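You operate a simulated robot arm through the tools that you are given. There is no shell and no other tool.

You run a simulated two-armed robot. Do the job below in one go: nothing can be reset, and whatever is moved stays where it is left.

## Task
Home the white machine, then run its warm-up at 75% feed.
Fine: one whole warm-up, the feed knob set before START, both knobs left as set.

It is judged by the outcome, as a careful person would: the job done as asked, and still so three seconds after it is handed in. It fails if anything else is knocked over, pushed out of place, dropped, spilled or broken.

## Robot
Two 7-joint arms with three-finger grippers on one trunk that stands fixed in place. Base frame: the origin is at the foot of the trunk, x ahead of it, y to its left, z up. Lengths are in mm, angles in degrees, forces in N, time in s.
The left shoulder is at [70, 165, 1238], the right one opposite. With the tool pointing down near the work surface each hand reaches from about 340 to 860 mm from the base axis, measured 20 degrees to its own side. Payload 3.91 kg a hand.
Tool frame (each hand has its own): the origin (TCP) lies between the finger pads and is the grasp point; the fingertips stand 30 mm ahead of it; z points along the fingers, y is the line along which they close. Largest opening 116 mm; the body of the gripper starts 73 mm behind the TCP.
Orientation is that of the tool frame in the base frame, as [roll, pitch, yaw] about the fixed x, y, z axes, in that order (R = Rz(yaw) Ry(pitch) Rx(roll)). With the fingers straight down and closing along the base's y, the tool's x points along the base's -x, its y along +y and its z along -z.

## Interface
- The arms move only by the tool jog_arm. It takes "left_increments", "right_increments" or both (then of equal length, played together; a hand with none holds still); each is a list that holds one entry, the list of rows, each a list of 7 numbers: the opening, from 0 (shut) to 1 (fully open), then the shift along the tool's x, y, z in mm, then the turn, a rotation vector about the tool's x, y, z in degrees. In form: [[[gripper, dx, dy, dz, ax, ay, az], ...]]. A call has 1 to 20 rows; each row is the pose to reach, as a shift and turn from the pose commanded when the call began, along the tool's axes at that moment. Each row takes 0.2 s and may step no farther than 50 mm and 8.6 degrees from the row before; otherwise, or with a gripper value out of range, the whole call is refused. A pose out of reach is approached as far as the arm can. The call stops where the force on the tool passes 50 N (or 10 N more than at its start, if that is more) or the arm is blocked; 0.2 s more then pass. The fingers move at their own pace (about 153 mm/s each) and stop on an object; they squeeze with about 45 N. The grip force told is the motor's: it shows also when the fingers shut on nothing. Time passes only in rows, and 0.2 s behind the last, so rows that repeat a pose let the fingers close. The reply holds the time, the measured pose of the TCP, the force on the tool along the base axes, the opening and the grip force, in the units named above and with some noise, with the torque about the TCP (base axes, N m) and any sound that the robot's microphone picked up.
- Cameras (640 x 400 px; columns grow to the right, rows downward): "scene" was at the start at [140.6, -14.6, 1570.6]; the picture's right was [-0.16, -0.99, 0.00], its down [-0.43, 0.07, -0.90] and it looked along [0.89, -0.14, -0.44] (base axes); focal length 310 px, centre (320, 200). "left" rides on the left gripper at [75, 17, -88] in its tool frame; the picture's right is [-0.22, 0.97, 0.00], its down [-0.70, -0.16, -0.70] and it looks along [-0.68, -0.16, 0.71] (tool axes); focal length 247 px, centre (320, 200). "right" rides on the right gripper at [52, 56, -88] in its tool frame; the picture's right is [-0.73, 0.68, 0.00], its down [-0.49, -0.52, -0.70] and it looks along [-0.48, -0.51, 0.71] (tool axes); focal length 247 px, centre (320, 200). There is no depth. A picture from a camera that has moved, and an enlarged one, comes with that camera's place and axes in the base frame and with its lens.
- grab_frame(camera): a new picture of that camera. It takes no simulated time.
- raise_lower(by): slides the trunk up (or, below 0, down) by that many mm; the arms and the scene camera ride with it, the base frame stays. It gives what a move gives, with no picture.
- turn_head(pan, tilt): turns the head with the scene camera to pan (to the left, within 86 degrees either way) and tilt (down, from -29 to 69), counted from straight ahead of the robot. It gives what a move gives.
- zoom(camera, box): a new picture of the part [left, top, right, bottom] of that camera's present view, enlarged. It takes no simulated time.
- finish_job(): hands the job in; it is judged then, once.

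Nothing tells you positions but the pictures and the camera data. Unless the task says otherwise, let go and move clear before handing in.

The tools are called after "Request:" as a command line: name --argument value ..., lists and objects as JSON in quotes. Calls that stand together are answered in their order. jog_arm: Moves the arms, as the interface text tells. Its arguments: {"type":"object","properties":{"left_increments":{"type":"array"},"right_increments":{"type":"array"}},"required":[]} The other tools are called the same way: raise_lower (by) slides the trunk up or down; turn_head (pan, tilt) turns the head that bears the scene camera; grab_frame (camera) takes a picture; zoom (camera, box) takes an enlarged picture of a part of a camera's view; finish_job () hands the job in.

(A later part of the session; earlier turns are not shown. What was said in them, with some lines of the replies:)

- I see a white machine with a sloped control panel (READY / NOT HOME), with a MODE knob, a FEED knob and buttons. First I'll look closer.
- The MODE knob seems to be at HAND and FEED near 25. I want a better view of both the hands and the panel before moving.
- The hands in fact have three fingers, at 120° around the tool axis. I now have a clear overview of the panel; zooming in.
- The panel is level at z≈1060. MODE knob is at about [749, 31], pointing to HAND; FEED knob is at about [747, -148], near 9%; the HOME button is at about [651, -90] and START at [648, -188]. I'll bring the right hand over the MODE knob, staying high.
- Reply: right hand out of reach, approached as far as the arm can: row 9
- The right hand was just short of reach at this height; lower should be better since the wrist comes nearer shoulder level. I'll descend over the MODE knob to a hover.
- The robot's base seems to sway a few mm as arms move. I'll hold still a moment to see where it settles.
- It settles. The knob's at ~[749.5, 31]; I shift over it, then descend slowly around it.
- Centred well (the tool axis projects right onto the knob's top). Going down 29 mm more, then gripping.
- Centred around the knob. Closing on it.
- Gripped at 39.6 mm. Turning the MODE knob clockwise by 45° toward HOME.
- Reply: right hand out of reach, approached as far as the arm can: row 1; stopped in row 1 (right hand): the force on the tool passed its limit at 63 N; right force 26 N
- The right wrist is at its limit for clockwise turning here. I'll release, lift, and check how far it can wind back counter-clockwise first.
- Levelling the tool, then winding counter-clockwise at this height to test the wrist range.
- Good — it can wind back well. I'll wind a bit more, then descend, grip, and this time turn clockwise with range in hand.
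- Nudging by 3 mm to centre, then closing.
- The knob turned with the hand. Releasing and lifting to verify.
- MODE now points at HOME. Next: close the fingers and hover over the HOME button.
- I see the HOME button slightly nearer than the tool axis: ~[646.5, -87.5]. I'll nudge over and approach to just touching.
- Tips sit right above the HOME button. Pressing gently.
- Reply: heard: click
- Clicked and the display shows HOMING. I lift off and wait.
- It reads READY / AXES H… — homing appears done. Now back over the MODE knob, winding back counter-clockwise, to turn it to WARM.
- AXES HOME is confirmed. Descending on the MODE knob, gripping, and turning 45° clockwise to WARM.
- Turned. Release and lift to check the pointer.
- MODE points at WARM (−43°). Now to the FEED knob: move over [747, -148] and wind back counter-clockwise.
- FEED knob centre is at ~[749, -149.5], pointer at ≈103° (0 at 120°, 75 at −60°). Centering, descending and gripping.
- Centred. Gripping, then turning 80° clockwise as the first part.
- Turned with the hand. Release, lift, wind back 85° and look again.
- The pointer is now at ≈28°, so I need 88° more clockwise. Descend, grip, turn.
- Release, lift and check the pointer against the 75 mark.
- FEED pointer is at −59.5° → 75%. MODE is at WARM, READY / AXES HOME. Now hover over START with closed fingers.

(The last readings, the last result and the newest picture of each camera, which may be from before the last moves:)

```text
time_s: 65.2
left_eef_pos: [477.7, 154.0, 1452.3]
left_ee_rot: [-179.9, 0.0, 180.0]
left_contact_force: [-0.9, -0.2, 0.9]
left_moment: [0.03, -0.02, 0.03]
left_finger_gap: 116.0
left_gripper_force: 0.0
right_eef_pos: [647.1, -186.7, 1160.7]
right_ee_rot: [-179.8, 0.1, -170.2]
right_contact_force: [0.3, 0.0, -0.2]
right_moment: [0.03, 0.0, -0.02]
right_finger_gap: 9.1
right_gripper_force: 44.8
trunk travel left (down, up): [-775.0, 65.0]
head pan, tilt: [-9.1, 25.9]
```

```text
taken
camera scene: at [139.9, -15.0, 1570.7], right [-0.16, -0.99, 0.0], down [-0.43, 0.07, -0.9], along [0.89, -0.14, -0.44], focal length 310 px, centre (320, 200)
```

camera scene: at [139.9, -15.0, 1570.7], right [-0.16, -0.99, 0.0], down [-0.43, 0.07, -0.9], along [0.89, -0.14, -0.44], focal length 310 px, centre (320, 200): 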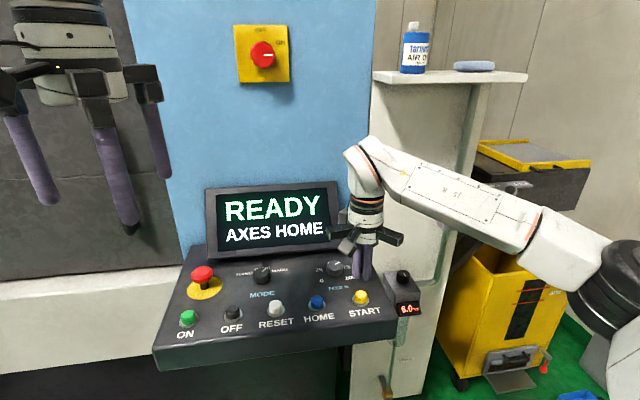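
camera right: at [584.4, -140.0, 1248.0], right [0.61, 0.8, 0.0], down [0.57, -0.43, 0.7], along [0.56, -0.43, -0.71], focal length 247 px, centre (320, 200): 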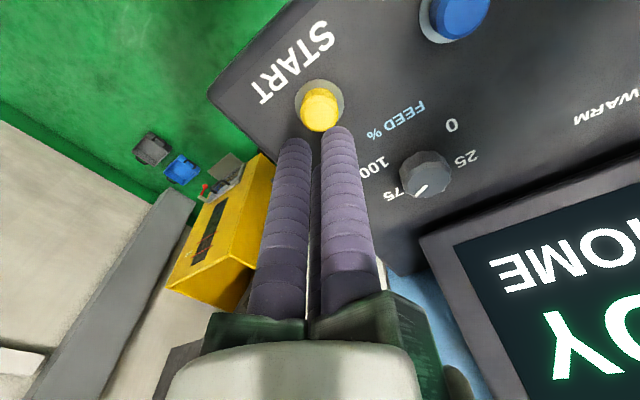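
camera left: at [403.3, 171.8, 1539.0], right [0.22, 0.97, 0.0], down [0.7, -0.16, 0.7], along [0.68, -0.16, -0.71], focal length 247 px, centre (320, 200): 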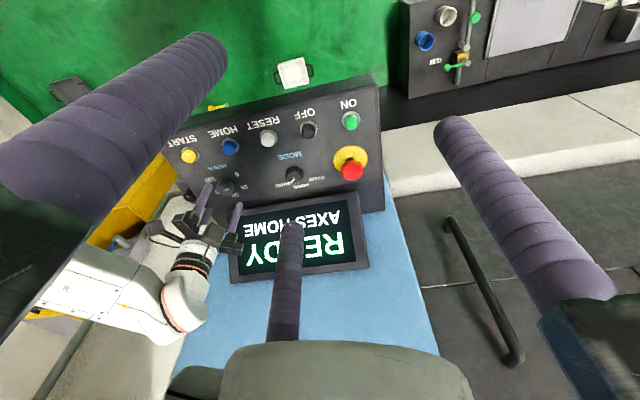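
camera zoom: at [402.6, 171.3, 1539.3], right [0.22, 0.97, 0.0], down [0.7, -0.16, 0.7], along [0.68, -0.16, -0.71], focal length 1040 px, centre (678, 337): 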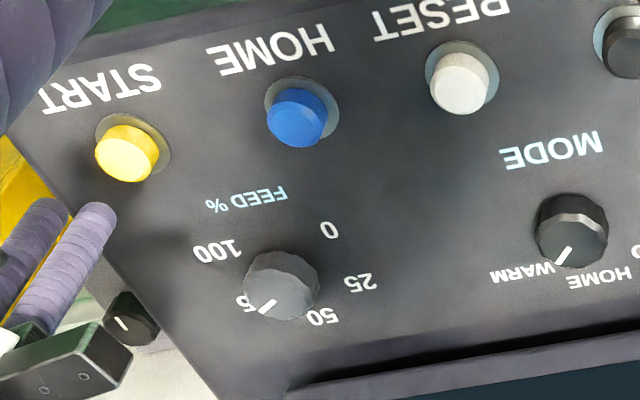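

Aligned over START. Pressing the same way as HOME.

Request:
jog_arm --right_increments '[[[0, 0, 0, 15, 0, 0, 0], [0, 0, 0, 30, 0, 0, 0], [0, 0, 0, 40, 0, 0, 0], [0, 0, 0, 44, 0, 0, 0], [0, 0, 0, 48, 0, 0, 0], [0, 0, 0, 51, 0, 0, 0], [0, 0, 0, 53, 0, 0, 0], [0, 0, 0, 55, 0, 0, 0], [0, 0, 0, 57, 0, 0, 0]]]'

Request:
grab_frame --camera "scene"

```text
time_s: 67.2
left_eef_pos: [477.5, 154.6, 1452.2]
left_ee_rot: [180.0, 0.1, 180.0]
left_contact_force: [0.5, -0.3, -0.7]
left_moment: [0.0, -0.03, -0.02]
left_finger_gap: 116.0
left_gripper_force: 0.1
right_eef_pos: [645.4, -185.5, 1103.8]
right_ee_rot: [-179.7, 0.2, -170.2]
right_contact_force: [2.7, -0.9, 11.7]
right_moment: [-0.07, -0.16, -0.01]
right_finger_gap: 8.9
right_gripper_force: 45.1
trunk travel left (down, up): [-775.0, 65.0]
head pan, tilt: [-9.1, 25.9]
heard: click
```

```text
taken
camera scene: at [139.4, -14.3, 1571.0], right [-0.16, -0.99, 0.0], down [-0.43, 0.07, -0.9], along [0.89, -0.14, -0.44], focal length 310 px, centre (320, 200)
```

scene: 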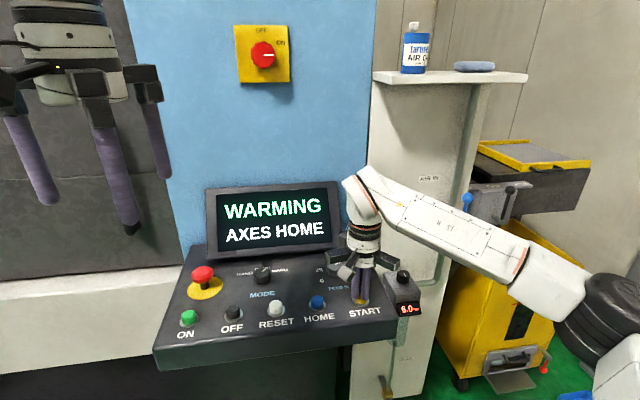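

WARMING. Lifting off and waiting for the cycle to finish.

Request:
jog_arm --right_increments '[[[0, 0, 0, -8, 0, 0, 0], [0, 0, 0, -20, 0, 0, 0], [0, 0, 0, -40, 0, 0, 0], [0, 0, 0, -65, 0, 0, 0], [0, 0, 0, -90, 0, 0, 0], [0, 0, 0, -90, 0, 0, 0]]]'

Request:
grab_frame --camera "scene"

Request:
jog_arm --right_increments '[[[0, 0, 0, 0, 0, 0, 0], [0, 0, 0, 0, 0, 0, 0], [0, 0, 0, 0, 0, 0, 0], [0, 0, 0, 0, 0, 0, 0], [0, 0, 0, 0, 0, 0, 0], [0, 0, 0, 0, 0, 0, 0], [0, 0, 0, 0, 0, 0, 0], [0, 0, 0, 0, 0, 0, 0], [0, 0, 0, 0, 0, 0, 0], [0, 0, 0, 0, 0, 0, 0], [0, 0, 0, 0, 0, 0, 0], [0, 0, 0, 0, 0, 0, 0], [0, 0, 0, 0, 0, 0, 0], [0, 0, 0, 0, 0, 0, 0], [0, 0, 0, 0, 0, 0, 0]]]'

Request:
grab_frame --camera "scene"

```text
time_s: 68.6
left_eef_pos: [477.8, 154.0, 1451.4]
left_ee_rot: [179.9, 0.1, -180.0]
left_contact_force: [0.4, -0.6, -0.5]
left_moment: [0.03, 0.0, 0.01]
left_finger_gap: 116.1
left_gripper_force: 0.0
right_eef_pos: [646.5, -184.7, 1192.4]
right_ee_rot: [-179.8, 0.0, -170.2]
right_contact_force: [0.5, 0.3, 0.1]
right_moment: [-0.05, 0.01, -0.01]
right_finger_gap: 9.1
right_gripper_force: 44.3
trunk travel left (down, up): [-775.0, 65.0]
head pan, tilt: [-9.1, 25.9]
```

```text
taken
camera scene: at [140.9, -14.8, 1570.6], right [-0.16, -0.99, 0.0], down [-0.43, 0.07, -0.9], along [0.89, -0.14, -0.44], focal length 310 px, centre (320, 200)
```

scene: 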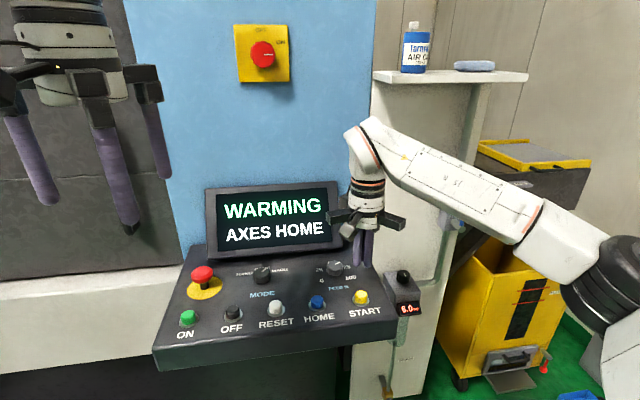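

```text
time_s: 71.8
left_eef_pos: [477.6, 154.4, 1450.2]
left_ee_rot: [-180.0, 0.0, 180.0]
left_contact_force: [-0.7, 0.7, -0.2]
left_moment: [-0.02, -0.03, 0.0]
left_finger_gap: 115.8
left_gripper_force: 0.1
right_eef_pos: [646.8, -186.0, 1192.4]
right_ee_rot: [-179.7, 0.0, -170.2]
right_contact_force: [-0.3, 0.4, 0.3]
right_moment: [0.0, -0.04, 0.03]
right_finger_gap: 9.0
right_gripper_force: 44.9
trunk travel left (down, up): [-775.0, 65.0]
head pan, tilt: [-9.1, 25.9]
```

```text
taken
camera scene: at [140.5, -14.5, 1570.6], right [-0.16, -0.99, 0.0], down [-0.43, 0.07, -0.9], along [0.89, -0.14, -0.44], focal length 310 px, centre (320, 200)
```

scene: 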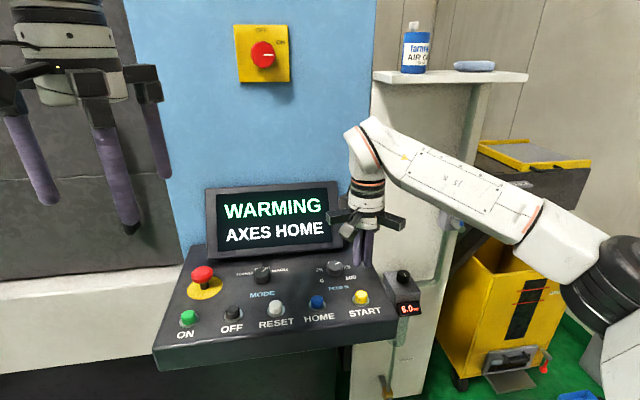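

Still WARMING. I'll use the time to move the right hand clear to the right and keep waiting.

Request:
jog_arm --right_increments '[[[0, 0, 0, -30, 0, 0, 0], [0, 0, 0, -60, 0, 0, 0], [0, 0, 0, -90, 0, 0, 0], [0, 0, -20, -110, 0, 0, 0], [0, 0, -50, -130, 0, 0, 0], [0, 0, -80, -140, 0, 0, 0], [0, 0, -110, -150, 0, 0, 0], [0, 0, -110, -150, 0, 0, 0], [0, 0, -110, -150, 0, 0, 0], [0, 0, -110, -150, 0, 0, 0], [0, 0, -110, -150, 0, 0, 0], [0, 0, -110, -150, 0, 0, 0], [0, 0, -110, -150, 0, 0, 0], [0, 0, -110, -150, 0, 0, 0], [0, 0, -110, -150, 0, 0, 0], [0, 0, -110, -150, 0, 0, 0], [0, 0, -110, -150, 0, 0, 0], [0, 0, -110, -150, 0, 0, 0], [0, 0, -110, -150, 0, 0, 0], [0, 0, -110, -150, 0, 0, 0]]]'

Request:
grab_frame --camera "scene"

Request:
jog_arm --right_increments '[[[0, 0, 0, 0, 0, 0, 0], [0, 0, 0, 0, 0, 0, 0], [0, 0, 0, 0, 0, 0, 0], [0, 0, 0, 0, 0, 0, 0], [0, 0, 0, 0, 0, 0, 0], [0, 0, 0, 0, 0, 0, 0], [0, 0, 0, 0, 0, 0, 0], [0, 0, 0, 0, 0, 0, 0], [0, 0, 0, 0, 0, 0, 0], [0, 0, 0, 0, 0, 0, 0], [0, 0, 0, 0, 0, 0, 0], [0, 0, 0, 0, 0, 0, 0], [0, 0, 0, 0, 0, 0, 0], [0, 0, 0, 0, 0, 0, 0], [0, 0, 0, 0, 0, 0, 0], [0, 0, 0, 0, 0, 0, 0], [0, 0, 0, 0, 0, 0, 0], [0, 0, 0, 0, 0, 0, 0], [0, 0, 0, 0, 0, 0, 0]]]'

Request:
grab_frame --camera "scene"

```text
time_s: 76.0
left_eef_pos: [477.1, 153.9, 1450.7]
left_ee_rot: [-180.0, -0.1, -180.0]
left_contact_force: [0.2, 0.2, -1.3]
left_moment: [0.01, 0.01, 0.0]
left_finger_gap: 115.9
left_gripper_force: 0.1
right_eef_pos: [666.5, -295.2, 1342.8]
right_ee_rot: [-179.8, 0.0, -170.2]
right_contact_force: [0.5, -0.5, -0.2]
right_moment: [-0.02, -0.01, 0.0]
right_finger_gap: 8.9
right_gripper_force: 44.9
trunk travel left (down, up): [-775.0, 65.0]
head pan, tilt: [-9.1, 25.9]
```

```text
taken
camera scene: at [140.5, -14.5, 1570.6], right [-0.16, -0.99, 0.0], down [-0.43, 0.07, -0.9], along [0.89, -0.14, -0.44], focal length 310 px, centre (320, 200)
```

scene: 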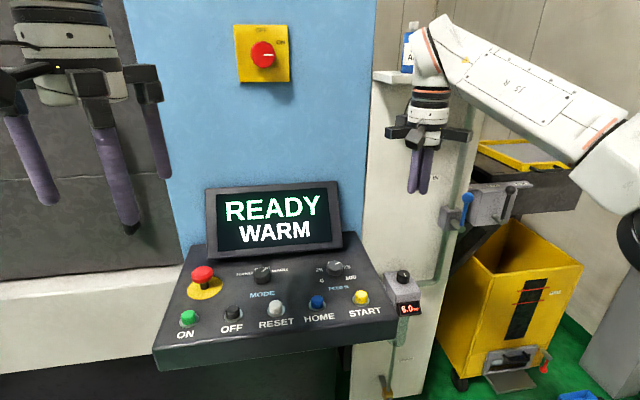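

```text
time_s: 80.0
left_eef_pos: [476.8, 154.5, 1449.8]
left_ee_rot: [-180.0, 0.0, 180.0]
left_contact_force: [-0.4, -0.1, 0.8]
left_moment: [-0.03, -0.03, -0.01]
left_finger_gap: 116.2
left_gripper_force: 0.1
right_eef_pos: [664.8, -293.4, 1342.5]
right_ee_rot: [-179.8, -0.1, -170.2]
right_contact_force: [0.3, -0.4, 0.1]
right_moment: [0.0, 0.02, -0.01]
right_finger_gap: 8.6
right_gripper_force: 45.0
trunk travel left (down, up): [-775.0, 65.0]
head pan, tilt: [-9.1, 25.9]
```

```text
taken
camera scene: at [140.5, -14.6, 1570.6], right [-0.16, -0.99, 0.0], down [-0.43, 0.07, -0.9], along [0.89, -0.14, -0.44], focal length 310 px, centre (320, 200)
```

scene: 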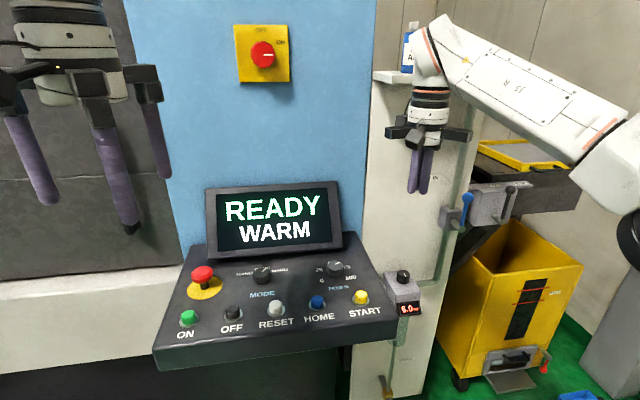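

READY / WARM: the warm-up is complete. A final check of the knobs and the bottle on the shelf.

Request:
zoom --camera "scene" --box '[220, 180, 400, 320]'

Request:
zoom --camera "scene" --box '[360, 0, 540, 120]'

Request:
zoom --camera "left" --box '[180, 130, 330, 225]'

```text
2.86 times, centred on (310, 250) of scene
camera zoom: at [140.5, -14.6, 1570.6], right [-0.16, -0.99, 0.0], down [-0.43, 0.07, -0.9], along [0.89, -0.14, -0.44], focal length 885 px, centre (349, 57)
```

zoom: 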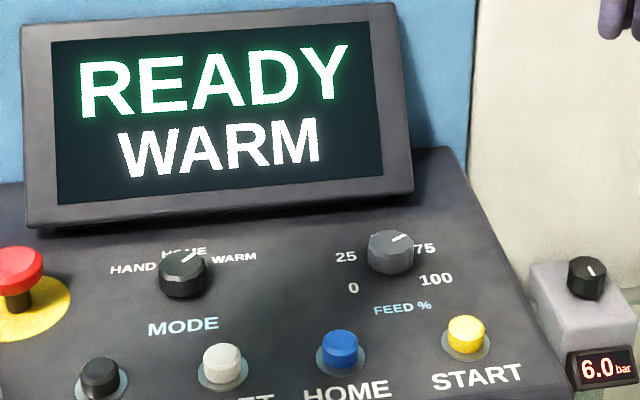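

```text
3.33 times, centred on (450, 60) of scene
camera zoom: at [140.5, -14.6, 1570.6], right [-0.16, -0.99, 0.0], down [-0.43, 0.07, -0.9], along [0.89, -0.14, -0.44], focal length 1032 px, centre (-113, 667)
```

zoom: 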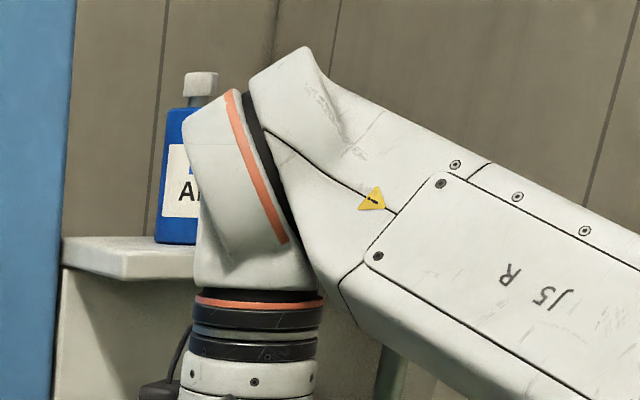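

```text
4.21 times, centred on (255, 178) of left
camera zoom: at [403.3, 171.7, 1539.0], right [0.22, 0.97, 0.0], down [0.7, -0.16, 0.7], along [0.68, -0.16, -0.71], focal length 1040 px, centre (594, 295)
```

zoom: 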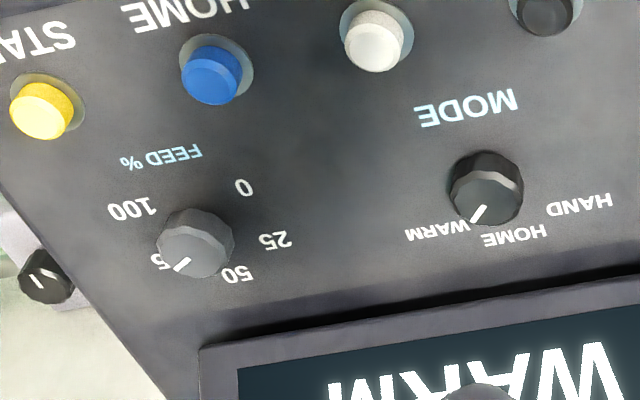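

The screen reads READY / WARM, MODE is at WARM, FEED is at 75, and both hands are clear with the bottle on the shelf untouched. Handing in.

Request:
finish_job

```text
The job is handed in.
```

The white machine is homed and has run one full warm-up at 75% feed; its screen now reads READY / WARM.

- **Homing:** I turned MODE from HAND to HOME and pressed HOME. The screen went from HOMING to READY / AXES HOME.
- **Warm-up:** I turned MODE to WARM and set FEED to 75 before pressing START. The screen showed WARMING, then READY / WARM about 8 seconds later.
- **Knobs:** MODE is left at WARM and FEED at 75. I set FEED by eye from the camera pictures, and it read within a few degrees of the 75 mark.
- **First try on MODE:** my first grip on the MODE knob hit the right wrist's turning limit and stopped on force. The knob was still at HAND afterwards, so I rewound the wrist and turned it properly.

Both hands are clear of the panel. I saw nothing knocked over or moved; in the final pictures the bottle was still upright on its shelf, partly hidden by the arm.
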